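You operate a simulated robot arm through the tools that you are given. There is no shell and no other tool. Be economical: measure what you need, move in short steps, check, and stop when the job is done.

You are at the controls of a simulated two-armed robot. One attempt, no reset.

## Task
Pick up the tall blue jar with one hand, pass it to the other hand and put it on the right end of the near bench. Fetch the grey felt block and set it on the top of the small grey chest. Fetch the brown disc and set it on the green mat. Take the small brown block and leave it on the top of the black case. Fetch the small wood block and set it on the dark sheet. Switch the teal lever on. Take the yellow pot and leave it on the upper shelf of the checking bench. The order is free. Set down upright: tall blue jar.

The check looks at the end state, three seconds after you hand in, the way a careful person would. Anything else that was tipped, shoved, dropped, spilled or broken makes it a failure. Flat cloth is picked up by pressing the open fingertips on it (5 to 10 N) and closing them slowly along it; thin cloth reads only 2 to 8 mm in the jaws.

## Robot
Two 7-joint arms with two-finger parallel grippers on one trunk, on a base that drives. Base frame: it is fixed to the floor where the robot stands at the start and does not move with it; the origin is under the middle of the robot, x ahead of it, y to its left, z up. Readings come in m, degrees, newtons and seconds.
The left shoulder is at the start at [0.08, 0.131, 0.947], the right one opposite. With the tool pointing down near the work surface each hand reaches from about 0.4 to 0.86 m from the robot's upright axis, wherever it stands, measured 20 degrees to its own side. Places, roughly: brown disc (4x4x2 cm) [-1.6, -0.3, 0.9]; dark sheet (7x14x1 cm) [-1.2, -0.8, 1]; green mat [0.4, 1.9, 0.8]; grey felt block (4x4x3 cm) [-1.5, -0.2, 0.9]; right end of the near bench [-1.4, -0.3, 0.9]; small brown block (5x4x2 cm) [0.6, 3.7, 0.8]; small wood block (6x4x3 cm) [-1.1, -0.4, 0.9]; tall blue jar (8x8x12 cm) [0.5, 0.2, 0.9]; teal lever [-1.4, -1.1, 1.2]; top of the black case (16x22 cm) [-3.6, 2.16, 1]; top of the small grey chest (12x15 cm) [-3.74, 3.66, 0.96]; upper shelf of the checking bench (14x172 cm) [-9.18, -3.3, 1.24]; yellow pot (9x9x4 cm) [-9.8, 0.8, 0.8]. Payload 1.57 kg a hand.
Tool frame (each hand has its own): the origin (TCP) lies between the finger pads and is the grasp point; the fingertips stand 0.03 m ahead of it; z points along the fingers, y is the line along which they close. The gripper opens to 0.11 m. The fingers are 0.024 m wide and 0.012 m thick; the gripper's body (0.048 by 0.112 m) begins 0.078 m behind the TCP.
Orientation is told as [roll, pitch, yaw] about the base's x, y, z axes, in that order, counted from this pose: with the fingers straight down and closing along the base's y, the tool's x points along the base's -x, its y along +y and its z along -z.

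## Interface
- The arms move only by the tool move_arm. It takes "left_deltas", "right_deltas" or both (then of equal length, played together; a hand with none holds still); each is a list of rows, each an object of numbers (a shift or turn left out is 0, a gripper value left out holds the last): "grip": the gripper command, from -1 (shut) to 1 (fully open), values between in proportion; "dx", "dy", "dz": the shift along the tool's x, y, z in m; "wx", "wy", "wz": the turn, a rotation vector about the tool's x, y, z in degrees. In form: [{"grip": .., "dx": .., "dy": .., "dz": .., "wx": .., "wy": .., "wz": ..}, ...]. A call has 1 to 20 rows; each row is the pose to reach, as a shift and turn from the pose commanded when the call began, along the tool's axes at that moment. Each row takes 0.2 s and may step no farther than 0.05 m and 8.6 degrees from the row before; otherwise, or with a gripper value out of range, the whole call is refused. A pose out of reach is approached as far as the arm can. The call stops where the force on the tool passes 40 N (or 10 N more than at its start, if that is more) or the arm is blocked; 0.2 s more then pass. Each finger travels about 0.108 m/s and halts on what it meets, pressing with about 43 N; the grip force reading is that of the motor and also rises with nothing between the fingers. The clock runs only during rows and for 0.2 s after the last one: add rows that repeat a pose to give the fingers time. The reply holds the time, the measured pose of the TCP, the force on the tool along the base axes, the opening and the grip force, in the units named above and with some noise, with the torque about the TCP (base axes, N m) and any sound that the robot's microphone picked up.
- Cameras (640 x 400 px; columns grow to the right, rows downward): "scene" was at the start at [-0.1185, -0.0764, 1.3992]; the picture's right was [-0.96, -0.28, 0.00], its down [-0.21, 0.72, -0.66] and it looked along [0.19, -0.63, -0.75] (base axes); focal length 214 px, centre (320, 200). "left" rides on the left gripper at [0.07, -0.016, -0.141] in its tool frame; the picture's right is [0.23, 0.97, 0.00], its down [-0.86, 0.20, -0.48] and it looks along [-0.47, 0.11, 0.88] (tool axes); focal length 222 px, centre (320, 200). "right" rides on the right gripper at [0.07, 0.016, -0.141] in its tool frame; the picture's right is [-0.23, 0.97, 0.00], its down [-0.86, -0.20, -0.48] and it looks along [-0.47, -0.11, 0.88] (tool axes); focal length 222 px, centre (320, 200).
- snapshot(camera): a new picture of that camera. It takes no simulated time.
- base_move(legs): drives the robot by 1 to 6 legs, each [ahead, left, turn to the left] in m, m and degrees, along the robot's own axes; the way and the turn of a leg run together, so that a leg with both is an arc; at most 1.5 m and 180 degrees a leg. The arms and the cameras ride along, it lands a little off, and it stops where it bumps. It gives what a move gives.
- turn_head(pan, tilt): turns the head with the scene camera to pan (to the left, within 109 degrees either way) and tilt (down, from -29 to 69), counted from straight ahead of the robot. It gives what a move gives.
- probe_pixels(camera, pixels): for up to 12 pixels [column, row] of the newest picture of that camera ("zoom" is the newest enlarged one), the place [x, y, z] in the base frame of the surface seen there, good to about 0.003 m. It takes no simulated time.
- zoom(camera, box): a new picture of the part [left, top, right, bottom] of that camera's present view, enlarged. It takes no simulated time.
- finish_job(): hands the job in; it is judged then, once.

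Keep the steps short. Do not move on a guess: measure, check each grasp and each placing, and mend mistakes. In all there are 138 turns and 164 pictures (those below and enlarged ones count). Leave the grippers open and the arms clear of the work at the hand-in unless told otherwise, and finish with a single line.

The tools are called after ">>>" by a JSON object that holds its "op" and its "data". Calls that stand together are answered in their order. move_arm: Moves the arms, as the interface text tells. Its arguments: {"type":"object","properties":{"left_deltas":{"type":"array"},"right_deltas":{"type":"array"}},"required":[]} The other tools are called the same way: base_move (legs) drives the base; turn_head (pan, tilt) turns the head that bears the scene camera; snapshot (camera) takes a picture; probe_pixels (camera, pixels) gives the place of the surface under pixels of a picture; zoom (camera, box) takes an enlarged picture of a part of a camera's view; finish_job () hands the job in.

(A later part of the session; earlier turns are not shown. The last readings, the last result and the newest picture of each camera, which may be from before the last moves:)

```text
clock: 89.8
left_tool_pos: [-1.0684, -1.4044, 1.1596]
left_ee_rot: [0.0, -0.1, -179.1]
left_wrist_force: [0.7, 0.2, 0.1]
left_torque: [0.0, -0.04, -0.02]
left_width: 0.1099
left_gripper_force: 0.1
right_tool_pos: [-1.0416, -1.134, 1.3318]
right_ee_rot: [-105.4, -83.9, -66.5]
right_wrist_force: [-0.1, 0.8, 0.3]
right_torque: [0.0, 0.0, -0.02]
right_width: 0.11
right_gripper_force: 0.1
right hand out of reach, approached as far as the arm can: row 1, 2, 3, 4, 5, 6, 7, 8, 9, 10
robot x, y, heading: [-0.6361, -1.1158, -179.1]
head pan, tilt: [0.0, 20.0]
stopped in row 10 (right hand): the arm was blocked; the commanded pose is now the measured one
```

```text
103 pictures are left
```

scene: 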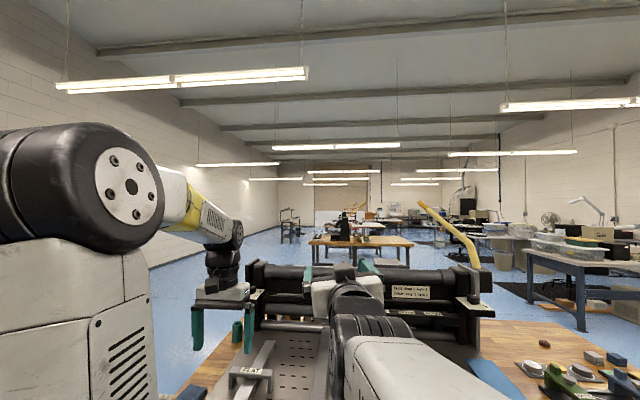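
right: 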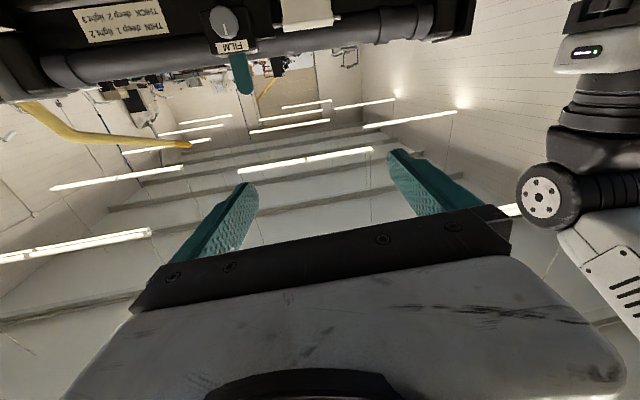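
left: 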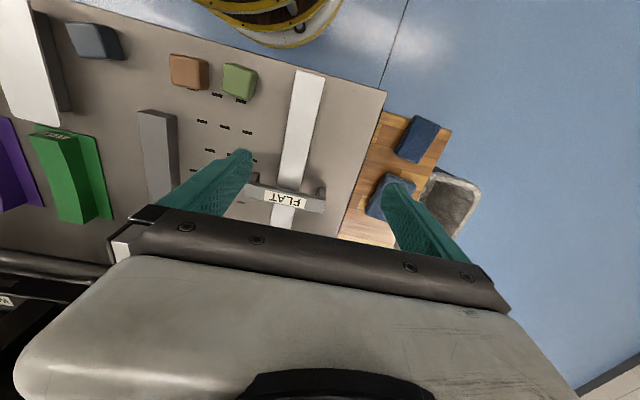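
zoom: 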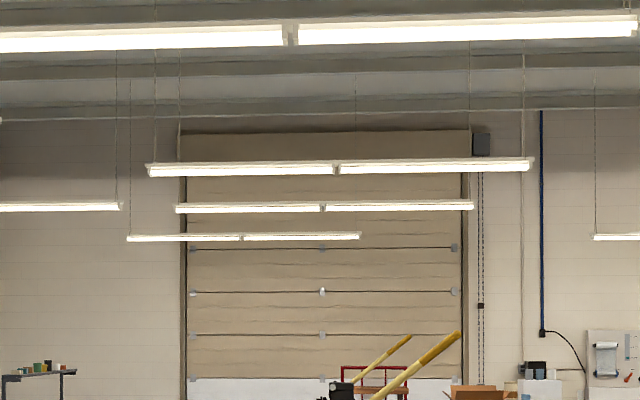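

The right forearm is folded against the head. I'll extend the hand 14 cm forward and 4 cm down, still short of the lever.

>>> {"op": "move_arm", "data": {"right_deltas": [{"dz": 0.03}, {"dz": 0.06, "dx": 0.01}, {"dz": 0.09, "dx": 0.02}, {"dz": 0.12, "dx": 0.03}, {"dz": 0.14, "dx": 0.04}]}}

>>> {"op": "snapshot", "data": {"camera": "scene"}}

>>> {"op": "snapshot", "data": {"camera": "right"}}

```text
clock: 90.4
left_tool_pos: [-1.071, -1.4034, 1.1602]
left_ee_rot: [0.0, -0.1, -179.1]
left_wrist_force: [0.3, -0.7, -1.2]
left_torque: [-0.03, 0.01, -0.03]
left_width: 0.11
left_gripper_force: 0.0
right_tool_pos: [-1.011, -1.2165, 1.3671]
right_ee_rot: [-131.2, -73.5, -31.1]
right_wrist_force: [-1.0, 0.0, 0.8]
right_torque: [-0.04, 0.01, 0.0]
right_width: 0.11
right_gripper_force: 0.0
robot x, y, heading: [-0.638, -1.1199, -179.6]
head pan, tilt: [0.0, 20.0]
stopped in row 3 (right hand): the arm was blocked; the commanded pose is now the measured one
```

```text
102 pictures are left
```

scene: 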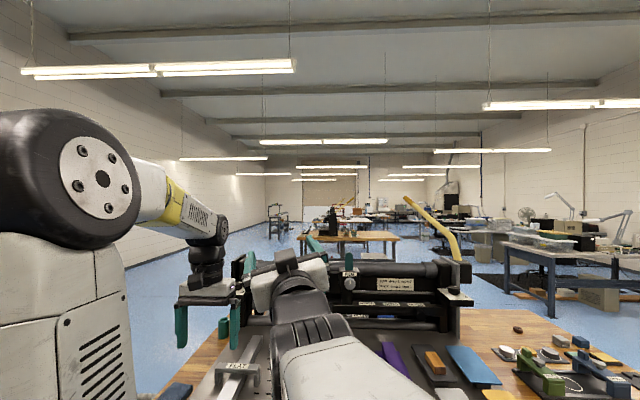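

```text
101 pictures are left
```

right: 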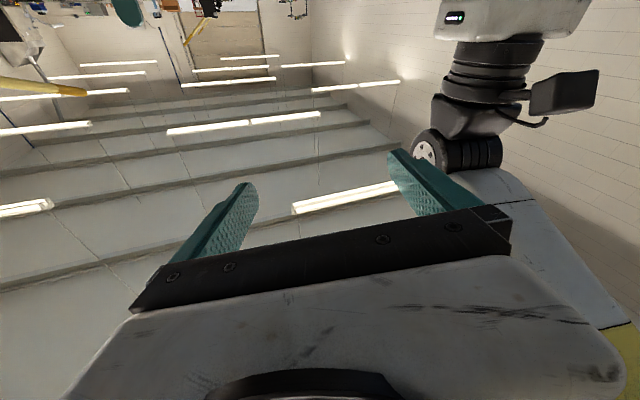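

It drifted further left, so the arm is in a poor configuration. I'll bring the hand back to the right side, away from the head.

>>> {"op": "move_arm", "data": {"right_deltas": [{"dy": -0.04}, {"dy": -0.08}, {"dy": -0.12}, {"dy": -0.16}, {"dy": -0.2}, {"dy": -0.24}, {"dy": -0.28}]}}

>>> {"op": "snapshot", "data": {"camera": "scene"}}

```text
clock: 92.0
left_tool_pos: [-1.069, -1.4045, 1.1598]
left_ee_rot: [0.1, -0.1, -179.0]
left_wrist_force: [-0.6, -0.5, 0.6]
left_torque: [0.04, 0.02, -0.01]
left_width: 0.1101
left_gripper_force: 0.1
right_tool_pos: [-1.0927, -0.9562, 1.4264]
right_ee_rot: [-131.6, -73.8, -30.7]
right_wrist_force: [0.3, -0.1, -0.1]
right_torque: [0.0, -0.04, -0.06]
right_width: 0.1102
right_gripper_force: 0.0
right hand out of reach, approached as far as the arm can: row 1, 2, 3
robot x, y, heading: [-0.6328, -1.1183, -179.7]
head pan, tilt: [0.0, 20.0]
```

```text
100 pictures are left
```

scene: 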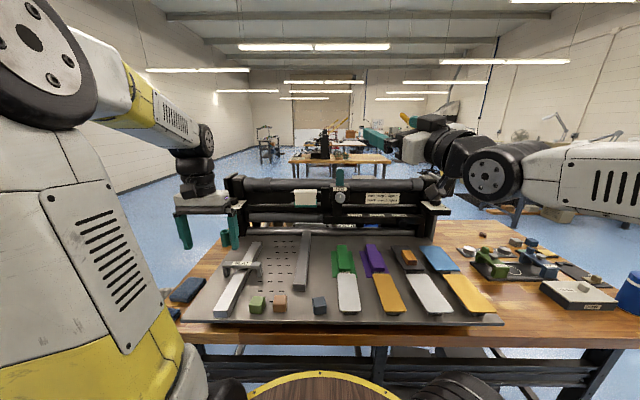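

The arm is free again and the head view has returned. The hand points a little left and up; I'll square it up and bring it about 14 cm in front of the lever, at lever height.

>>> {"op": "move_arm", "data": {"right_deltas": [{"dx": 0.03, "dy": 0.015, "dz": 0.021, "wx": 2.9, "wy": 2.1, "wz": 1.7}, {"dx": 0.061, "dy": 0.03, "dz": 0.042, "wx": 5.9, "wy": 4.2, "wz": 3.5}, {"dx": 0.092, "dy": 0.045, "dz": 0.064, "wx": 8.8, "wy": 6.3, "wz": 5.2}, {"dx": 0.122, "dy": 0.06, "dz": 0.085, "wx": 11.7, "wy": 8.3, "wz": 6.9}, {"dx": 0.153, "dy": 0.075, "dz": 0.106, "wx": 14.7, "wy": 10.4, "wz": 8.7}, {"dx": 0.183, "dy": 0.09, "dz": 0.127, "wx": 17.6, "wy": 12.5, "wz": 10.4}, {"dx": 0.183, "dy": 0.09, "dz": 0.127, "wx": 17.6, "wy": 12.5, "wz": 10.4}]}}

>>> {"op": "snapshot", "data": {"camera": "right"}}

>>> {"op": "snapshot", "data": {"camera": "scene"}}

```text
clock: 93.6
left_tool_pos: [-1.07, -1.4039, 1.1606]
left_ee_rot: [0.1, -0.1, -179.2]
left_wrist_force: [-0.1, -0.6, -0.5]
left_torque: [-0.03, -0.02, 0.03]
left_width: 0.1098
left_gripper_force: 0.2
right_tool_pos: [-1.2296, -1.0527, 1.2574]
right_ee_rot: [150.5, -89.9, 29.4]
right_wrist_force: [-0.4, -0.9, 1.0]
right_torque: [0.02, 0.01, 0.04]
right_width: 0.1101
right_gripper_force: 0.1
robot x, y, heading: [-0.6334, -1.1217, -179.2]
head pan, tilt: [0.0, 20.0]
```

```text
99 pictures are left
```

right: 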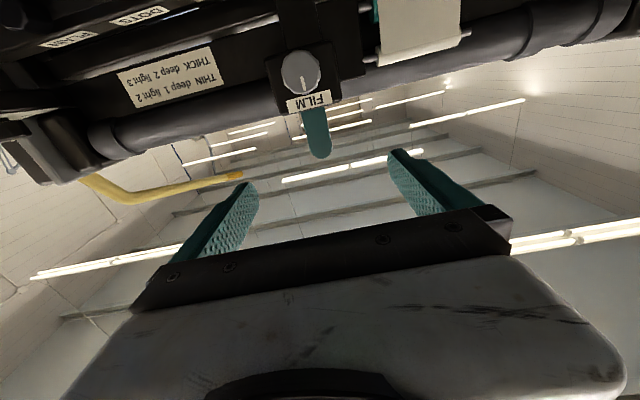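

```text
98 pictures are left
```

scene: 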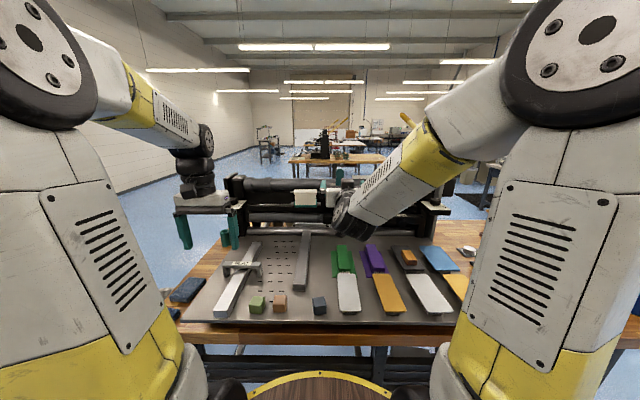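

The lever is centred between the fingers. I'll advance to straddle the paddle and close on its sides.

>>> {"op": "move_arm", "data": {"right_deltas": [{"dz": 0.04, "dx": -0.003}, {"dz": 0.08, "dx": -0.003}, {"dz": 0.11, "dx": -0.003}, {"dz": 0.138, "dx": -0.003}, {"dz": 0.138, "dx": -0.003, "grip": 0.4}, {"dz": 0.138, "dx": -0.003, "grip": 0}, {"dz": 0.138, "dx": -0.003, "grip": -0.4}, {"dz": 0.138, "dx": -0.003, "grip": -0.52}, {"dz": 0.138, "dx": -0.003, "grip": -0.6}]}}

>>> {"op": "snapshot", "data": {"camera": "right"}}

```text
clock: 95.6
left_tool_pos: [-1.0705, -1.405, 1.1586]
left_ee_rot: [-0.1, 0.0, -179.2]
left_wrist_force: [-0.3, -0.3, -0.4]
left_torque: [0.03, 0.03, -0.01]
left_width: 0.11
left_gripper_force: 0.1
right_tool_pos: [-1.3682, -1.0529, 1.2598]
right_ee_rot: [162.8, -89.9, 17.2]
right_wrist_force: [-1.2, -3.9, -0.4]
right_torque: [0.01, 0.07, 0.1]
right_width: 0.0296
right_gripper_force: 39.5
robot x, y, heading: [-0.6348, -1.1174, -179.4]
head pan, tilt: [0.0, 20.0]
```

```text
97 pictures are left
```

right: 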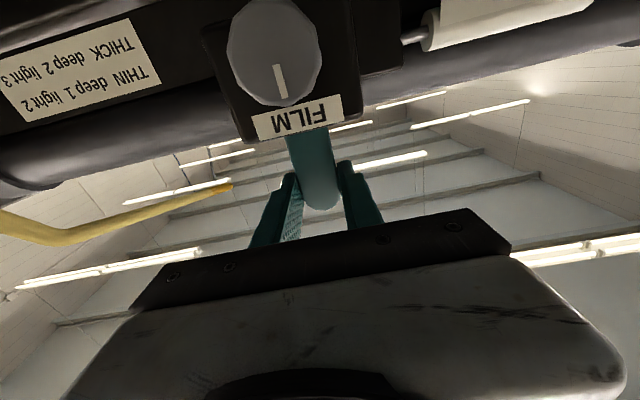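

The paddle is held. I'll test by pulling it 1.5 cm toward the robot and reading the force.

>>> {"op": "move_arm", "data": {"right_deltas": [{"dz": -0.004, "grip": -0.6}, {"dz": -0.008, "grip": -0.6}, {"dz": -0.012, "grip": -0.6}]}}

>>> {"op": "snapshot", "data": {"camera": "right"}}

```text
clock: 96.4
left_tool_pos: [-1.0706, -1.4047, 1.1599]
left_ee_rot: [0.0, -0.1, -179.1]
left_wrist_force: [-1.2, 1.1, 0.5]
left_torque: [-0.03, -0.02, -0.01]
left_width: 0.1099
left_gripper_force: 0.1
right_tool_pos: [-1.3577, -1.052, 1.2601]
right_ee_rot: [159.4, -90.0, 20.5]
right_wrist_force: [-21.8, -5.2, -0.1]
right_torque: [0.04, 0.92, 0.08]
right_width: 0.0299
right_gripper_force: 39.3
robot x, y, heading: [-0.6379, -1.1212, -179.4]
head pan, tilt: [0.0, 20.0]
```

```text
96 pictures are left
```

right: 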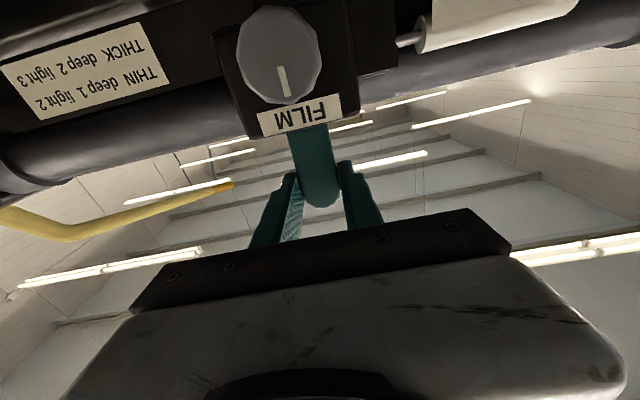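

The lever moved about 1 cm with 22 N of resistance. Before going on I'll test the push direction for comparison.

>>> {"op": "move_arm", "data": {"right_deltas": [{"dz": 0.006, "grip": -0.6}, {"dz": 0.012, "grip": -0.6}, {"dz": 0.018, "grip": -0.6}, {"dz": 0.024, "grip": -0.6}]}}

>>> {"op": "snapshot", "data": {"camera": "right"}}

```text
clock: 97.4
left_tool_pos: [-1.069, -1.4034, 1.1604]
left_ee_rot: [0.0, -0.2, -179.1]
left_wrist_force: [-0.3, -0.7, 0.0]
left_torque: [0.01, 0.01, -0.04]
left_width: 0.1101
left_gripper_force: 0.1
right_tool_pos: [-1.3791, -1.0514, 1.2604]
right_ee_rot: [172.7, -89.8, 7.3]
right_wrist_force: [16.9, -0.1, 1.6]
right_torque: [0.13, 0.27, -0.11]
right_width: 0.0298
right_gripper_force: 38.9
robot x, y, heading: [-0.6354, -1.1197, -179.3]
head pan, tilt: [0.0, 20.0]
```

```text
95 pictures are left
```

right: 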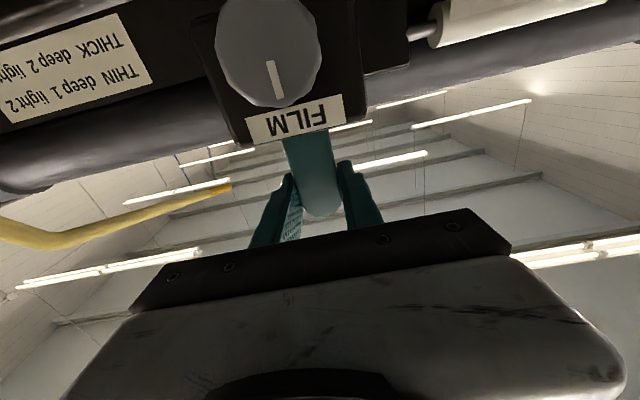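

In both directions the fingers slid along the paddle, so it does not swing fore and aft. Next I'll test sideways: 1 cm to the robot's right, toward +y.

>>> {"op": "move_arm", "data": {"right_deltas": [{"dz": -0.006, "grip": -0.6}, {"dz": -0.012, "dy": -0.004, "grip": -0.6}, {"dz": -0.012, "dy": -0.008, "grip": -0.6}, {"dz": -0.012, "dy": -0.012, "grip": -0.6}]}}

>>> {"op": "snapshot", "data": {"camera": "right"}}

```text
clock: 98.4
left_tool_pos: [-1.0693, -1.4053, 1.1605]
left_ee_rot: [0.0, -0.2, -179.1]
left_wrist_force: [0.1, -0.4, -0.5]
left_torque: [-0.02, -0.02, 0.02]
left_width: 0.1102
left_gripper_force: 0.1
right_tool_pos: [-1.3672, -1.0534, 1.26]
right_ee_rot: [-97.4, -89.9, -81.7]
right_wrist_force: [-12.0, -5.1, -1.8]
right_torque: [0.04, 0.46, -0.27]
right_width: 0.0301
right_gripper_force: 39.3
robot x, y, heading: [-0.6342, -1.1198, -179.5]
head pan, tilt: [0.0, 20.0]
stopped in row 4 (right hand): the force on the tool passed its limit at 42 N (the readings are from after the stop); the commanded pose is now the measured one
```

```text
94 pictures are left
```

right: 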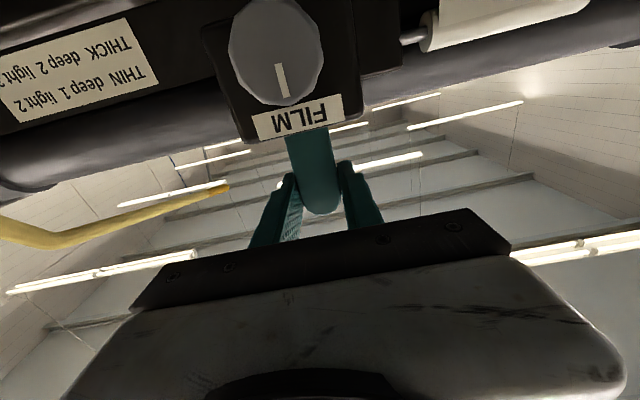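

It is rigid toward +y. I'll try the other way, toward −y.

>>> {"op": "move_arm", "data": {"right_deltas": [{"dy": 0.004, "grip": -0.6}, {"dy": 0.008, "grip": -0.6}, {"dy": 0.012, "grip": -0.6}]}}

>>> {"op": "snapshot", "data": {"camera": "right"}}

```text
clock: 99.2
left_tool_pos: [-1.0698, -1.4044, 1.1605]
left_ee_rot: [0.1, -0.2, -179.1]
left_wrist_force: [0.4, 0.3, 0.9]
left_torque: [0.02, 0.03, -0.02]
left_width: 0.1101
left_gripper_force: 0.1
right_tool_pos: [-1.3685, -1.0522, 1.2601]
right_ee_rot: [139.8, -89.9, 40.3]
right_wrist_force: [2.5, 32.4, -1.2]
right_torque: [0.45, -0.2, -0.53]
right_width: 0.03
right_gripper_force: 39.1
robot x, y, heading: [-0.6359, -1.1181, -179.3]
head pan, tilt: [0.0, 20.0]
```

```text
93 pictures are left
```

right: 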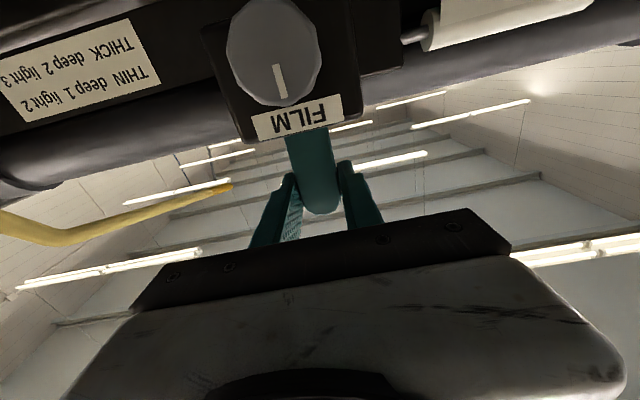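

It is rigid both ways sideways, and the hand only moved freely in x. I'll pull farther toward the robot, 3 cm, following an arc.

>>> {"op": "move_arm", "data": {"right_deltas": [{"dy": -0.01, "dz": -0.005, "grip": -0.6}, {"dy": -0.01, "dz": -0.012, "grip": -0.6}, {"dy": -0.01, "dz": -0.018, "dx": 0.002, "grip": -0.6}, {"dy": -0.01, "dz": -0.025, "dx": 0.004, "grip": -0.6}, {"dy": -0.01, "dz": -0.03, "dx": 0.007, "grip": -0.6}]}}

>>> {"op": "snapshot", "data": {"camera": "right"}}

>>> {"op": "zoom", "data": {"camera": "scene", "box": [300, 155, 364, 195]}}

```text
clock: 100.4
left_tool_pos: [-1.0689, -1.4058, 1.161]
left_ee_rot: [0.1, 0.0, -179.0]
left_wrist_force: [0.1, 0.7, -0.3]
left_torque: [0.0, -0.01, -0.02]
left_width: 0.1101
left_gripper_force: 0.1
right_tool_pos: [-1.3372, -1.053, 1.2541]
right_ee_rot: [168.5, -89.9, 12.4]
right_wrist_force: [-0.3, 11.1, 2.4]
right_torque: [0.13, 0.16, -0.31]
right_width: 0.0311
right_gripper_force: 5.3
robot x, y, heading: [-0.6357, -1.1188, -179.3]
head pan, tilt: [0.0, 20.0]
```

```text
92 pictures are left
```

right: 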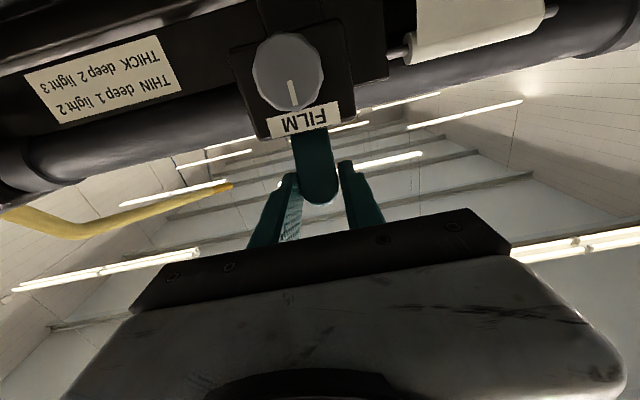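

```text
10.00 times, centred on (332, 175) of scene
```

zoom: 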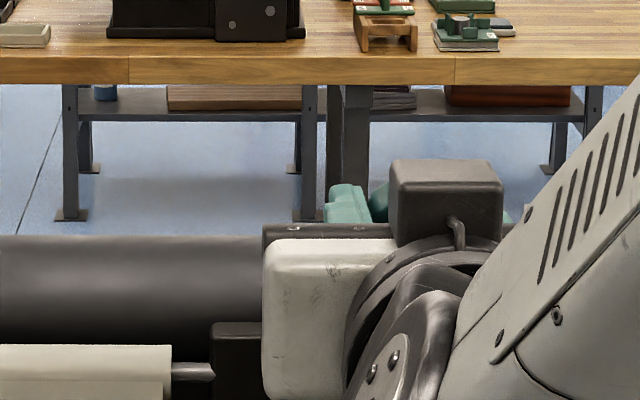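

The grip force fell. I'll probe the paddle in the right camera to see whether it moved.

>>> {"op": "probe_pixels", "data": {"camera": "right", "pixels": [[318, 190], [316, 175], [314, 160], [312, 145], [310, 135], [305, 118]]}}

```text
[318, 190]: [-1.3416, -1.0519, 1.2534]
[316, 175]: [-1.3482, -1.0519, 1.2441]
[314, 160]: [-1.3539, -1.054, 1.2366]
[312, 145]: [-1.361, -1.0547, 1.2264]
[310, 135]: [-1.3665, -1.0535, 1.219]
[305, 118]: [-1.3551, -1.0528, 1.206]
```

The paddle now leans about 36° toward the robot with no resisting force; it went past its detent. I'll keep pulling along the arc to find the end stop.

>>> {"op": "move_arm", "data": {"right_deltas": [{"dz": -0.006, "dx": 0.004, "grip": -0.6}, {"dz": -0.012, "dx": 0.009, "grip": -0.6}, {"dz": -0.016, "dx": 0.014, "grip": -0.6}]}}

>>> {"op": "snapshot", "data": {"camera": "right"}}

>>> {"op": "probe_pixels", "data": {"camera": "right", "pixels": [[318, 190], [316, 175], [314, 160], [312, 145], [310, 135], [305, 118]]}}

```text
clock: 101.2
left_tool_pos: [-1.0696, -1.4048, 1.1599]
left_ee_rot: [0.0, -0.1, -179.1]
left_wrist_force: [0.2, 0.5, 0.5]
left_torque: [0.0, -0.04, 0.0]
left_width: 0.11
left_gripper_force: 0.0
right_tool_pos: [-1.3209, -1.0514, 1.2411]
right_ee_rot: [-170.2, -89.9, -8.9]
right_wrist_force: [-7.3, 6.2, 6.4]
right_torque: [0.08, -0.33, -0.32]
right_width: 0.03
right_gripper_force: 27.5
robot x, y, heading: [-0.6391, -1.1197, -179.6]
head pan, tilt: [0.0, 20.0]
```

```text
90 pictures are left
```

right: 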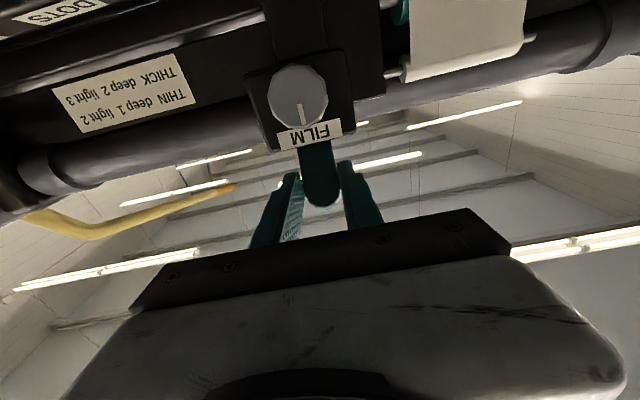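

```text
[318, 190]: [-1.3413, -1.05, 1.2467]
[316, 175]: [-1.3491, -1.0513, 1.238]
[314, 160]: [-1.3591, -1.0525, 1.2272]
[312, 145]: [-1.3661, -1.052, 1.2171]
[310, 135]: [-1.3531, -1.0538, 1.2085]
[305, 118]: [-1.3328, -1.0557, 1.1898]
```

The lean stays at about 40° while the fingers slide, so that is the end stop. I'll open, back away, and see if the lever stays.

>>> {"op": "move_arm", "data": {"right_deltas": [{"grip": -0.2}, {"grip": 0.2}, {"grip": 0.4}, {"grip": 0.4, "dz": -0.03}, {"grip": 0.4, "dz": -0.06}, {"grip": 0.4, "dz": -0.1}]}}

>>> {"op": "snapshot", "data": {"camera": "right"}}

>>> {"op": "zoom", "data": {"camera": "scene", "box": [300, 155, 364, 195]}}

```text
clock: 102.6
left_tool_pos: [-1.0701, -1.4047, 1.1593]
left_ee_rot: [0.0, -0.1, -178.9]
left_wrist_force: [0.1, -0.1, -0.2]
left_torque: [0.01, -0.05, 0.02]
left_width: 0.1099
left_gripper_force: 0.0
right_tool_pos: [-1.2224, -1.0511, 1.2382]
right_ee_rot: [-131.0, -89.8, -48.2]
right_wrist_force: [0.1, -0.2, 0.3]
right_torque: [-0.01, 0.07, 0.01]
right_width: 0.0769
right_gripper_force: 0.1
robot x, y, heading: [-0.637, -1.1169, -179.6]
head pan, tilt: [0.0, 20.0]
```

```text
89 pictures are left
```

right: 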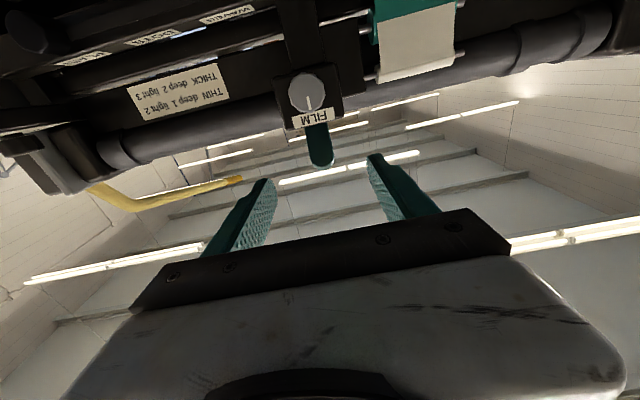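

```text
10.00 times, centred on (332, 175) of scene
```

zoom: 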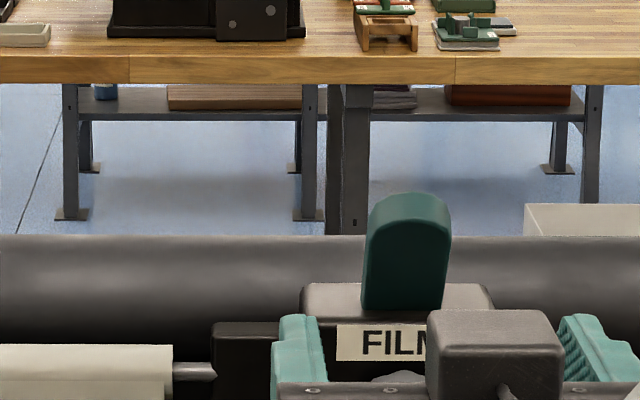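

The lever stays over. I'll back the base off 0.35 and turn the right hand tool-down again.

>>> {"op": "base_move", "data": {"legs": [[-0.35, 0, 0]]}}

>>> {"op": "move_arm", "data": {"right_deltas": [{"dy": -0.04, "wy": 8.4, "grip": 1}, {"dy": -0.08, "wy": 16.8, "grip": 1}, {"dy": -0.12, "wy": 25.2, "grip": 1}, {"dy": -0.16, "wy": 33.6, "grip": 1}, {"dy": -0.2, "wy": 42, "grip": 1}, {"dy": -0.24, "wy": 50.4, "grip": 1}, {"dy": -0.27, "wy": 58.8, "grip": 1}, {"dy": -0.3, "wy": 67.2, "grip": 1}, {"dy": -0.3, "wy": 75.6, "grip": 1}, {"dy": -0.3, "wy": 84, "grip": 1}, {"dy": -0.3, "wy": 90, "grip": 1}]}}

```text
clock: 104.9
left_tool_pos: [-0.7166, -1.3988, 1.1607]
left_ee_rot: [0.1, -0.1, -179.2]
left_wrist_force: [0.6, -0.2, -0.5]
left_torque: [0.0, 0.0, -0.03]
left_width: 0.11
left_gripper_force: 0.1
right_tool_pos: [-0.8699, -1.0456, 1.2385]
right_ee_rot: [-153.7, -89.9, -25.6]
right_wrist_force: [0.1, 0.2, 0.0]
right_torque: [0.0, 0.0, 0.02]
right_width: 0.077
right_gripper_force: 0.0
robot x, y, heading: [-0.2841, -1.1142, -179.3]
head pan, tilt: [0.0, 20.0]
```

```text
clock: 107.3
left_tool_pos: [-0.7165, -1.4, 1.1602]
left_ee_rot: [0.1, -0.2, -179.2]
left_wrist_force: [0.7, -0.6, 0.1]
left_torque: [0.04, 0.0, -0.01]
left_width: 0.1098
left_gripper_force: 0.1
right_tool_pos: [-0.8711, -0.7444, 1.2381]
right_ee_rot: [0.0, 0.1, -179.4]
right_wrist_force: [0.5, 0.7, -0.3]
right_torque: [-0.03, 0.04, 0.03]
right_width: 0.1097
right_gripper_force: 0.0
robot x, y, heading: [-0.2824, -1.1142, -179.6]
head pan, tilt: [0.0, 20.0]
```

The right hand is clean. I'll drive around to the bench's right end: right 1.7, ahead 1.17, then turn left 90 to face it.

>>> {"op": "base_move", "data": {"legs": [[0, -1.45, 0], [0, -0.25, 0], [1.17, 0, 0], [0, 0, 90]]}}

>>> {"op": "turn_head", "data": {"pan": 0, "tilt": 42}}

>>> {"op": "snapshot", "data": {"camera": "scene"}}

```text
clock: 125.2
left_tool_pos: [-1.1923, 0.1296, 1.1615]
left_ee_rot: [0.1, -0.1, -90.6]
left_wrist_force: [0.5, 0.8, -0.6]
left_torque: [-0.02, 0.01, -0.01]
left_width: 0.1099
left_gripper_force: 0.1
right_tool_pos: [-1.8518, -0.0091, 1.2382]
right_ee_rot: [0.0, -0.1, -90.8]
right_wrist_force: [-1.4, -0.4, 0.8]
right_torque: [0.01, 0.0, 0.0]
right_width: 0.1103
right_gripper_force: 0.0
robot x, y, heading: [-1.4657, 0.5755, -91.0]
head pan, tilt: [0.0, 20.0]
```

```text
clock: 126.0
left_tool_pos: [-1.193, 0.1298, 1.1593]
left_ee_rot: [0.1, -0.1, -90.7]
left_wrist_force: [-1.1, 0.7, -0.7]
left_torque: [0.0, -0.03, -0.01]
left_width: 0.1101
left_gripper_force: 0.0
right_tool_pos: [-1.8507, -0.0093, 1.2369]
right_ee_rot: [0.1, -0.1, -90.8]
right_wrist_force: [0.0, -1.2, 0.6]
right_torque: [0.0, -0.01, -0.01]
right_width: 0.1097
right_gripper_force: 0.0
robot x, y, heading: [-1.4662, 0.5726, -90.7]
head pan, tilt: [0.0, 42.0]
```

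```text
87 pictures are left
```

scene: 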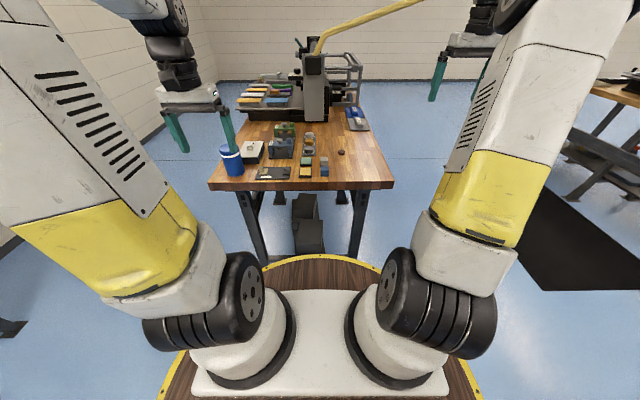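

>>> {"op": "zoom", "data": {"camera": "scene", "box": [250, 115, 370, 190]}}

>>> {"op": "probe_pixels", "data": {"camera": "zoom", "pixels": [[485, 195], [400, 232], [380, 280], [325, 275], [307, 240], [360, 245], [403, 280], [365, 192]]}}

```text
5.33 times, centred on (310, 152) of scene
```

zoom: 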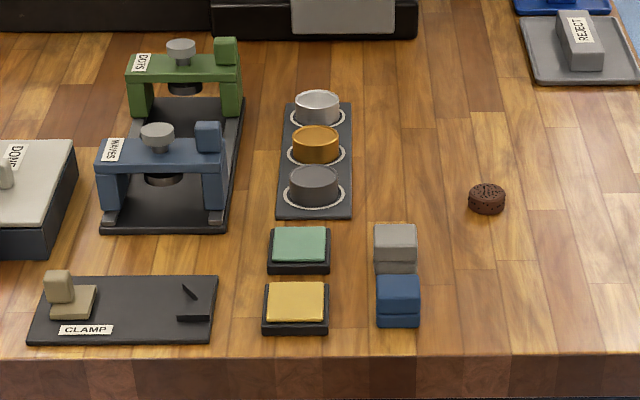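

```text
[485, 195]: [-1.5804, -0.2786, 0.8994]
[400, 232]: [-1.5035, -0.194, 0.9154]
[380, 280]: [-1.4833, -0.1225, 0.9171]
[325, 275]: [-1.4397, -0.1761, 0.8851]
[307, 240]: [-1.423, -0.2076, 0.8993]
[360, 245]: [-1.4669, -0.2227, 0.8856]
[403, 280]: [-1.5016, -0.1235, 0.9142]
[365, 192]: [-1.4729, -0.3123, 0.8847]
```

The felt block is at (−1.50, −0.19) and the disc at (−1.58, −0.28). I'll move 0.15 ahead and 0.08 right so each hand can take one.

>>> {"op": "base_move", "data": {"legs": [[0.15, -0.08, 0.7]]}}

>>> {"op": "turn_head", "data": {"pan": 0, "tilt": 50}}

>>> {"op": "zoom", "data": {"camera": "scene", "box": [250, 100, 390, 190]}}

```text
clock: 127.5
left_tool_pos: [-1.2658, -0.0148, 1.16]
left_ee_rot: [0.0, -0.1, -89.8]
left_wrist_force: [0.3, -0.8, 0.5]
left_torque: [-0.02, -0.02, 0.0]
left_width: 0.1102
left_gripper_force: 0.2
right_tool_pos: [-1.9231, -0.1639, 1.2384]
right_ee_rot: [0.0, -0.1, -90.0]
right_wrist_force: [-0.4, -0.1, 0.4]
right_torque: [0.0, 0.03, 0.03]
right_width: 0.1101
right_gripper_force: 0.1
robot x, y, heading: [-1.5464, 0.4195, -90.3]
head pan, tilt: [0.0, 42.0]
```

```text
clock: 128.2
left_tool_pos: [-1.2656, -0.0157, 1.1588]
left_ee_rot: [0.2, -0.1, -89.9]
left_wrist_force: [-0.5, -1.0, -0.4]
left_torque: [0.0, -0.02, 0.0]
left_width: 0.1099
left_gripper_force: 0.1
right_tool_pos: [-1.9241, -0.165, 1.2374]
right_ee_rot: [0.0, 0.0, -90.0]
right_wrist_force: [-0.7, 0.6, -0.3]
right_torque: [-0.03, -0.01, 0.02]
right_width: 0.11
right_gripper_force: 0.1
robot x, y, heading: [-1.5453, 0.4212, -90.0]
head pan, tilt: [0.0, 50.0]
```

```text
4.44 times, centred on (320, 145) of scene
```

zoom: 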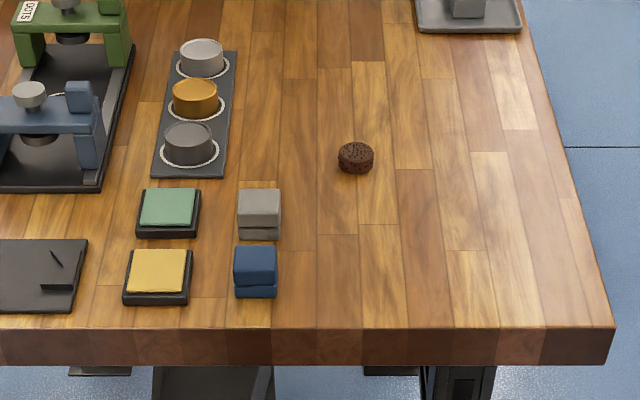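

>>> {"op": "probe_pixels", "data": {"camera": "zoom", "pixels": [[241, 192], [278, 192], [279, 224], [238, 222], [260, 208], [200, 195], [356, 150], [342, 153], [370, 153], [356, 145], [356, 158], [257, 250]]}}

```text
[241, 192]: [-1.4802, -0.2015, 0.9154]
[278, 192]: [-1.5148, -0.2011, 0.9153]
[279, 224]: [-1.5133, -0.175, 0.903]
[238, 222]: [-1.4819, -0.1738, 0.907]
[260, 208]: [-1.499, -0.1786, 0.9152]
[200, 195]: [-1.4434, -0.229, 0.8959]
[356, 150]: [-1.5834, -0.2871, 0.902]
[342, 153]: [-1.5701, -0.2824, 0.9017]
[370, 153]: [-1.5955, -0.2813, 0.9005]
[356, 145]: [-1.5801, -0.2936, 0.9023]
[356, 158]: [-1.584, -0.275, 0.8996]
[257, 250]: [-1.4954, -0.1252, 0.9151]
```

The felt centre is (−1.498, −0.19) and the disc centre (−1.583, −0.285). The left hand goes first with a 0.06 opening to clear the ink pad.

>>> {"op": "move_arm", "data": {"left_deltas": [{"dy": -0.04, "dx": -0.03, "grip": 0.5}, {"dy": -0.08, "dx": -0.06, "grip": 0.1}, {"dy": -0.12, "dx": -0.09, "grip": 0.1}, {"dy": -0.16, "dx": -0.12}, {"dy": -0.2, "dx": -0.15}, {"dy": -0.2324, "dx": -0.174}, {"dy": -0.2324, "dx": -0.174, "dz": 0.045}, {"dy": -0.2324, "dx": -0.174, "dz": 0.09}, {"dy": -0.2324, "dx": -0.174, "dz": 0.135}, {"dy": -0.2324, "dx": -0.174, "dz": 0.17}]}}

>>> {"op": "snapshot", "data": {"camera": "left"}}

```text
clock: 130.4
left_tool_pos: [-1.4985, -0.1922, 0.9911]
left_ee_rot: [0.1, -0.2, -89.8]
left_wrist_force: [0.3, 0.8, -0.2]
left_torque: [-0.03, -0.01, -0.01]
left_width: 0.0605
left_gripper_force: 0.0
right_tool_pos: [-1.9235, -0.1631, 1.2382]
right_ee_rot: [0.0, 0.0, -90.0]
right_wrist_force: [1.1, 0.8, 0.8]
right_torque: [-0.04, 0.0, 0.01]
right_width: 0.1101
right_gripper_force: 0.1
robot x, y, heading: [-1.5483, 0.422, -90.0]
head pan, tilt: [0.0, 50.0]
```

```text
84 pictures are left
```

left: 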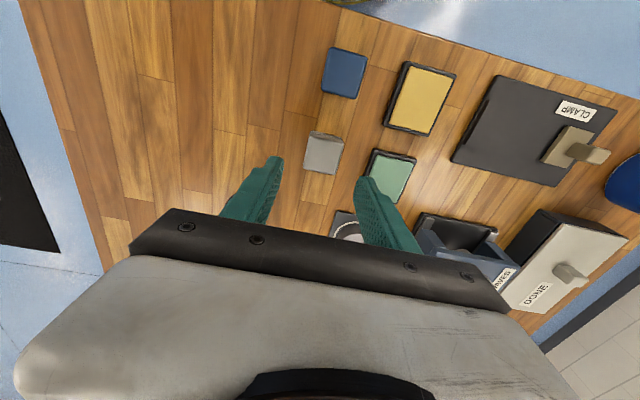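

>>> {"op": "probe_pixels", "data": {"camera": "left", "pixels": [[311, 138], [342, 142], [305, 168], [334, 173], [323, 152], [372, 160]]}}

```text
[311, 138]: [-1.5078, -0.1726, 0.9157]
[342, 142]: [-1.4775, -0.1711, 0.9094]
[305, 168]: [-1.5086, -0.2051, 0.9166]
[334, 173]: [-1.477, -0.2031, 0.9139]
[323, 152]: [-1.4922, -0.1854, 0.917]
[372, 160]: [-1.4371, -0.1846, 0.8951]
```

The centre is (−1.494, −0.188). I'll adjust 4 mm, lower and close.

>>> {"op": "move_arm", "data": {"left_deltas": [{"dy": 0.003, "dx": 0.004, "dz": 0.03}, {"dy": 0.003, "dx": 0.004, "dz": 0.06}, {"dy": 0.003, "dx": 0.004, "dz": 0.071}, {"dy": 0.003, "dx": 0.004, "dz": 0.071, "grip": -0.2}, {"dy": 0.003, "dx": 0.004, "dz": 0.071, "grip": -0.5}, {"dy": 0.003, "dx": 0.004, "dz": 0.071, "grip": -0.6}, {"dy": 0.003, "dx": 0.004, "dz": 0.071, "grip": -0.6}]}}

```text
clock: 132.0
left_tool_pos: [-1.4952, -0.1857, 0.92]
left_ee_rot: [0.1, -0.1, -89.7]
left_wrist_force: [-0.5, -0.2, 0.6]
left_torque: [0.0, 0.0, -0.01]
left_width: 0.035
left_gripper_force: 42.3
right_tool_pos: [-1.9228, -0.164, 1.2391]
right_ee_rot: [0.0, 0.0, -90.1]
right_wrist_force: [0.3, 0.2, 0.3]
right_torque: [-0.01, 0.02, -0.04]
right_width: 0.1102
right_gripper_force: 0.1
robot x, y, heading: [-1.5448, 0.4174, -90.1]
head pan, tilt: [0.0, 50.0]
```

The felt is gripped at 0.035. I'll lift it up and away, then send the right hand over the disc.

>>> {"op": "move_arm", "data": {"left_deltas": [{"dz": -0.04}, {"dz": -0.08}, {"dz": -0.12}, {"dz": -0.16}, {"dz": -0.2}, {"dz": -0.23, "dy": 0.03}, {"dz": -0.23, "dy": 0.07, "dx": 0.02}, {"dz": -0.23, "dy": 0.11, "dx": 0.04}, {"dz": -0.23, "dy": 0.15, "dx": 0.06}, {"dz": -0.23, "dy": 0.19, "dx": 0.08}, {"dz": -0.23, "dy": 0.22, "dx": 0.1}]}}

>>> {"op": "move_arm", "data": {"right_deltas": [{"dy": 0.04, "dx": -0.015}, {"dy": 0.08, "dx": -0.03}, {"dy": 0.12, "dx": -0.045}, {"dy": 0.16, "dx": -0.06}, {"dy": 0.2, "dx": -0.075}, {"dy": 0.24, "dx": -0.09}, {"dy": 0.28, "dx": -0.105}, {"dy": 0.32, "dx": -0.12}, {"dy": 0.341, "dx": -0.12, "dz": 0.03}, {"dy": 0.341, "dx": -0.12, "dz": 0.08}, {"dy": 0.341, "dx": -0.12, "dz": 0.13}, {"dy": 0.341, "dx": -0.12, "dz": 0.18}, {"dy": 0.341, "dx": -0.12, "dz": 0.22}, {"dy": 0.341, "dx": -0.12, "dz": 0.24}]}}

>>> {"op": "snapshot", "data": {"camera": "right"}}

>>> {"op": "snapshot", "data": {"camera": "left"}}

```text
clock: 134.4
left_tool_pos: [-1.2771, -0.0875, 1.1512]
left_ee_rot: [0.0, -0.1, -90.0]
left_wrist_force: [-0.2, -0.8, -0.8]
left_torque: [0.02, 0.01, 0.01]
left_width: 0.0349
left_gripper_force: 42.6
right_tool_pos: [-1.9248, -0.1642, 1.238]
right_ee_rot: [0.1, 0.0, -90.0]
right_wrist_force: [-0.6, 0.1, -0.3]
right_torque: [-0.01, -0.05, 0.01]
right_width: 0.11
right_gripper_force: 0.1
robot x, y, heading: [-1.5425, 0.4237, -90.0]
head pan, tilt: [0.0, 50.0]
```

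```text
clock: 137.4
left_tool_pos: [-1.2765, -0.0868, 1.1516]
left_ee_rot: [0.0, -0.1, -89.8]
left_wrist_force: [0.1, 0.5, -0.8]
left_torque: [0.01, -0.03, 0.01]
left_width: 0.0348
left_gripper_force: 42.1
right_tool_pos: [-1.5831, -0.286, 0.9963]
right_ee_rot: [0.0, -0.1, -90.0]
right_wrist_force: [0.2, 0.1, -0.1]
right_torque: [0.0, -0.02, -0.01]
right_width: 0.1099
right_gripper_force: 0.0
robot x, y, heading: [-1.5431, 0.4195, -90.2]
head pan, tilt: [0.0, 50.0]
```

```text
83 pictures are left
```

right: 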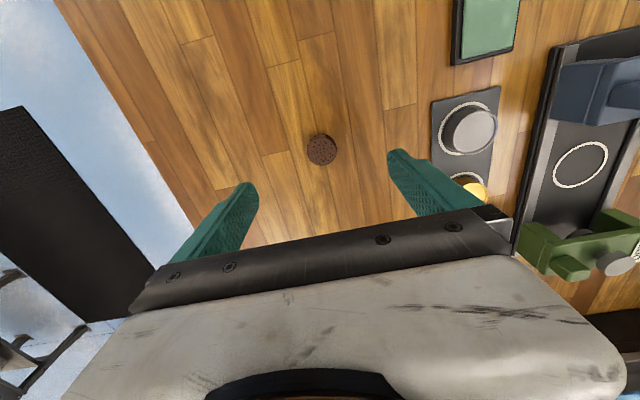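

```text
82 pictures are left
```

left: 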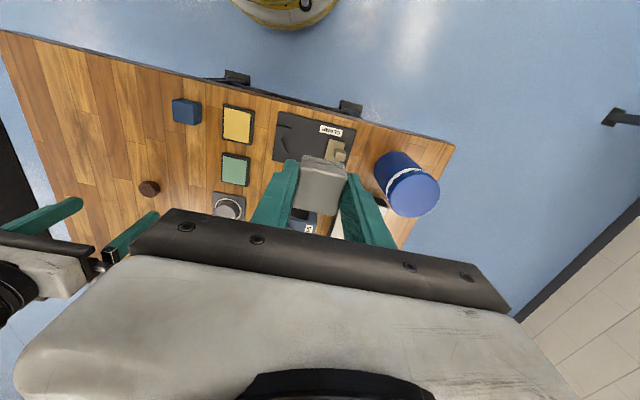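

>>> {"op": "probe_pixels", "data": {"camera": "right", "pixels": [[321, 147], [308, 147], [334, 147], [321, 137], [321, 160]]}}

```text
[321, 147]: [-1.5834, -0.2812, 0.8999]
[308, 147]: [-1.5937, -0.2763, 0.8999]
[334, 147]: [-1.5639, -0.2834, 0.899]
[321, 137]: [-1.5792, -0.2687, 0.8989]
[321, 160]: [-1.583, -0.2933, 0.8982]
```

>>> {"op": "move_arm", "data": {"right_deltas": [{"dx": 0.004, "dy": 0.002, "dz": 0.04}, {"dx": 0.004, "dy": 0.002, "dz": 0.07}, {"dx": 0.004, "dy": 0.002, "dz": 0.079}, {"dx": 0.004, "dy": 0.002, "dz": 0.079, "grip": 0.4}, {"dx": 0.004, "dy": 0.002, "dz": 0.079, "grip": 0}, {"dx": 0.004, "dy": 0.002, "dz": 0.079, "grip": -0.3}, {"dx": 0.004, "dy": 0.002, "dz": 0.079, "grip": -0.6}, {"dx": 0.004, "dy": 0.002, "dz": 0.079, "grip": -0.65}, {"dx": 0.004, "dy": 0.002, "dz": 0.079, "grip": -0.65}]}}

>>> {"op": "snapshot", "data": {"camera": "right"}}

```text
clock: 139.4
left_tool_pos: [-1.2781, -0.0864, 1.1523]
left_ee_rot: [-0.1, -0.1, -89.8]
left_wrist_force: [1.0, 0.1, -0.3]
left_torque: [0.02, -0.04, 0.0]
left_width: 0.0351
left_gripper_force: 42.4
right_tool_pos: [-1.5826, -0.2829, 0.9186]
right_ee_rot: [0.1, -0.1, -90.1]
right_wrist_force: [0.1, 0.2, 0.6]
right_torque: [-0.02, 0.0, 0.02]
right_width: 0.0301
right_gripper_force: 39.2
robot x, y, heading: [-1.548, 0.423, -90.3]
head pan, tilt: [0.0, 50.0]
```

```text
81 pictures are left
```

right: 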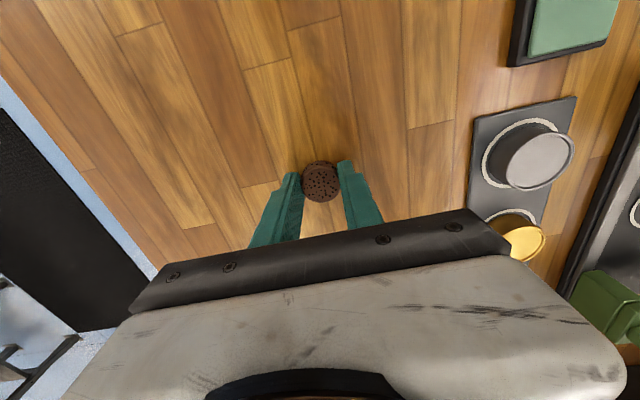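

The disc is gripped at 0.030. I'll lift and tuck the right hand back, and tuck the left a little too for driving.

>>> {"op": "move_arm", "data": {"right_deltas": [{"dz": -0.04}, {"dz": -0.08}, {"dz": -0.12}, {"dz": -0.16}, {"dz": -0.2}, {"dz": -0.24}, {"dz": -0.26, "dx": 0.03, "dy": -0.03}, {"dz": -0.26, "dx": 0.06, "dy": -0.06}, {"dz": -0.26, "dx": 0.09, "dy": -0.09}, {"dz": -0.26, "dx": 0.12, "dy": -0.12}, {"dz": -0.26, "dx": 0.15, "dy": -0.15}, {"dz": -0.26, "dx": 0.18, "dy": -0.18}, {"dz": -0.26, "dx": 0.21, "dy": -0.21}, {"dz": -0.26, "dx": 0.24, "dy": -0.21}], "left_deltas": [{}, {}, {}, {}, {}, {"dx": 0.02}, {"dx": 0.04}, {"dx": 0.06}, {"dx": 0.08}, {"dx": 0.08}, {"dx": 0.08}, {"dx": 0.08}, {"dx": 0.08}, {"dx": 0.08}]}}

>>> {"op": "snapshot", "data": {"camera": "right"}}

```text
clock: 142.4
left_tool_pos: [-1.2754, -0.0059, 1.1484]
left_ee_rot: [0.0, -0.1, -89.8]
left_wrist_force: [-0.5, -0.6, -0.1]
left_torque: [0.04, -0.02, 0.03]
left_width: 0.0349
left_gripper_force: 42.0
right_tool_pos: [-1.7893, -0.0388, 1.1769]
right_ee_rot: [0.0, -0.1, -90.0]
right_wrist_force: [-0.2, 0.4, -1.0]
right_torque: [0.04, 0.02, -0.03]
right_width: 0.0301
right_gripper_force: 39.6
robot x, y, heading: [-1.5443, 0.4237, -89.9]
head pan, tilt: [0.0, 50.0]
```

```text
80 pictures are left
```

right: 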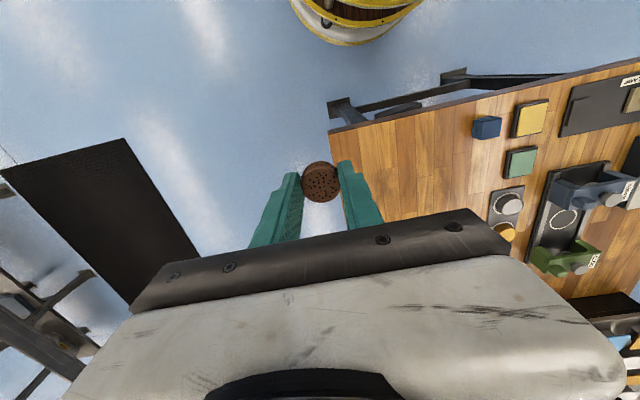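

Both items are held. I'll back off 0.6, turn left to face +x and look toward the green mat's table.

>>> {"op": "base_move", "data": {"legs": [[-0.6, 0, 0], [0, 0, 90]]}}

>>> {"op": "turn_head", "data": {"pan": 30, "tilt": 20}}

>>> {"op": "snapshot", "data": {"camera": "scene"}}

```text
clock: 149.5
left_tool_pos: [-1.1104, 1.2747, 1.1483]
left_ee_rot: [0.1, -0.1, -1.7]
left_wrist_force: [0.9, -0.7, -0.8]
left_torque: [0.0, 0.0, 0.02]
left_width: 0.0349
left_gripper_force: 42.0
right_tool_pos: [-1.0939, 0.7611, 1.1781]
right_ee_rot: [-0.1, -0.1, -1.9]
right_wrist_force: [-0.7, 0.6, -0.8]
right_torque: [0.03, -0.01, -0.01]
right_width: 0.0299
right_gripper_force: 39.5
robot x, y, heading: [-1.5433, 1.0201, -2.2]
head pan, tilt: [0.0, 50.0]
```

```text
clock: 150.4
left_tool_pos: [-1.1105, 1.2748, 1.1484]
left_ee_rot: [0.1, -0.2, -1.6]
left_wrist_force: [0.3, 0.0, -1.0]
left_torque: [-0.01, 0.01, 0.02]
left_width: 0.0348
left_gripper_force: 42.3
right_tool_pos: [-1.094, 0.7609, 1.1773]
right_ee_rot: [0.0, 0.0, -1.9]
right_wrist_force: [-1.4, 0.9, -0.3]
right_torque: [0.02, 0.0, 0.0]
right_width: 0.03
right_gripper_force: 39.3
robot x, y, heading: [-1.5501, 1.0184, -1.8]
head pan, tilt: [30.0, 20.0]
```

```text
79 pictures are left
```

scene: 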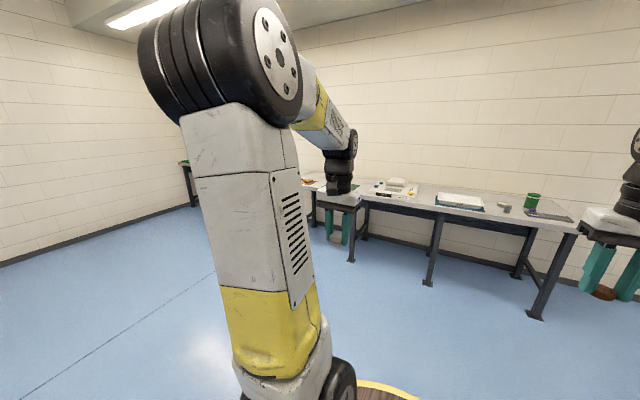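

The floor is clear. I'll drive to about (−0.35, 2.05), facing the table.

>>> {"op": "base_move", "data": {"legs": [[0.9, 0.5, 2], [0.28, 0.53, 0]]}}

>>> {"op": "turn_head", "data": {"pan": -5, "tilt": 40}}

>>> {"op": "snapshot", "data": {"camera": "scene"}}

```text
clock: 158.7
left_tool_pos: [0.0585, 2.307, 1.1484]
left_ee_rot: [0.0, -0.1, 0.6]
left_wrist_force: [-0.6, -0.6, -0.6]
left_torque: [-0.02, 0.01, -0.01]
left_width: 0.035
left_gripper_force: 42.0
right_tool_pos: [0.0951, 1.7945, 1.177]
right_ee_rot: [-0.1, -0.1, 0.3]
right_wrist_force: [-0.2, -0.4, 0.2]
right_torque: [0.0, 0.01, 0.02]
right_width: 0.03
right_gripper_force: 39.5
robot x, y, heading: [-0.3655, 2.0402, 0.4]
head pan, tilt: [30.0, 20.0]
```

```text
clock: 159.7
left_tool_pos: [0.0576, 2.3076, 1.1486]
left_ee_rot: [0.1, 0.0, 0.6]
left_wrist_force: [-0.3, 0.1, -1.5]
left_torque: [0.01, 0.01, 0.0]
left_width: 0.0349
left_gripper_force: 42.3
right_tool_pos: [0.0948, 1.7952, 1.1774]
right_ee_rot: [0.0, -0.1, 0.5]
right_wrist_force: [-0.4, 0.8, -0.7]
right_torque: [0.04, -0.02, 0.02]
right_width: 0.03
right_gripper_force: 39.7
robot x, y, heading: [-0.3659, 2.0354, -0.0]
head pan, tilt: [-5.0, 40.0]
```

```text
78 pictures are left
```

scene: 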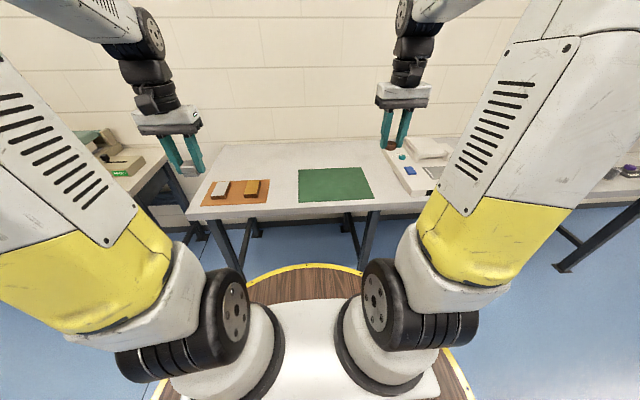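

>>> {"op": "probe_pixels", "data": {"camera": "scene", "pixels": [[299, 169], [360, 168], [374, 198], [301, 202], [335, 185], [330, 207]]}}

```text
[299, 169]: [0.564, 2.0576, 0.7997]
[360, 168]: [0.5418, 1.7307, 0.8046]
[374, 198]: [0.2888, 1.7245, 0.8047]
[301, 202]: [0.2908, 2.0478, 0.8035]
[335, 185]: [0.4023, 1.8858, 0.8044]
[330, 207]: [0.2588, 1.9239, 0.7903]
```

The green mat is centred at (0.42, 1.89), top z 0.804. I'll carry the disc to (0.38, 1.87) and lower it.

>>> {"op": "move_arm", "data": {"right_deltas": [{"dx": -0.045, "dy": 0.01}, {"dx": -0.09, "dy": 0.02}, {"dx": -0.135, "dy": 0.035}, {"dx": -0.18, "dy": 0.05}, {"dx": -0.225, "dy": 0.06}, {"dx": -0.265, "dy": 0.075}, {"dx": -0.285, "dy": 0.075, "dz": 0.03}, {"dx": -0.285, "dy": 0.075, "dz": 0.075}, {"dx": -0.285, "dy": 0.075, "dz": 0.12}, {"dx": -0.285, "dy": 0.075, "dz": 0.165}, {"dx": -0.285, "dy": 0.075, "dz": 0.21}, {"dx": -0.285, "dy": 0.075, "dz": 0.255}, {"dx": -0.285, "dy": 0.075, "dz": 0.295}, {"dx": -0.285, "dy": 0.075, "dz": 0.32}, {"dx": -0.285, "dy": 0.075, "dz": 0.33}, {"dx": -0.285, "dy": 0.075, "dz": 0.335}, {"dx": -0.285, "dy": 0.075, "dz": 0.338}]}}

>>> {"op": "snapshot", "data": {"camera": "right"}}

```text
clock: 163.3
left_tool_pos: [0.0584, 2.3077, 1.1476]
left_ee_rot: [0.1, -0.2, 0.6]
left_wrist_force: [0.6, -0.7, -0.2]
left_torque: [-0.03, 0.02, 0.0]
left_width: 0.0349
left_gripper_force: 41.9
right_tool_pos: [0.3803, 1.8704, 0.8395]
right_ee_rot: [0.0, -0.1, 0.4]
right_wrist_force: [0.4, 0.4, -0.5]
right_torque: [-0.03, 0.0, -0.01]
right_width: 0.0302
right_gripper_force: 39.7
robot x, y, heading: [-0.3635, 2.0358, 0.1]
head pan, tilt: [-5.0, 40.0]
```

```text
77 pictures are left
```

right: 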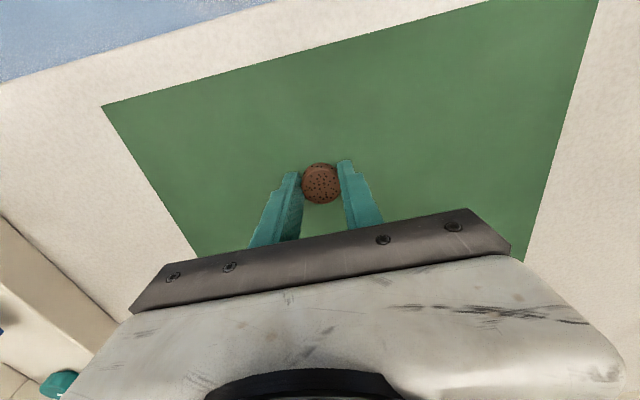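

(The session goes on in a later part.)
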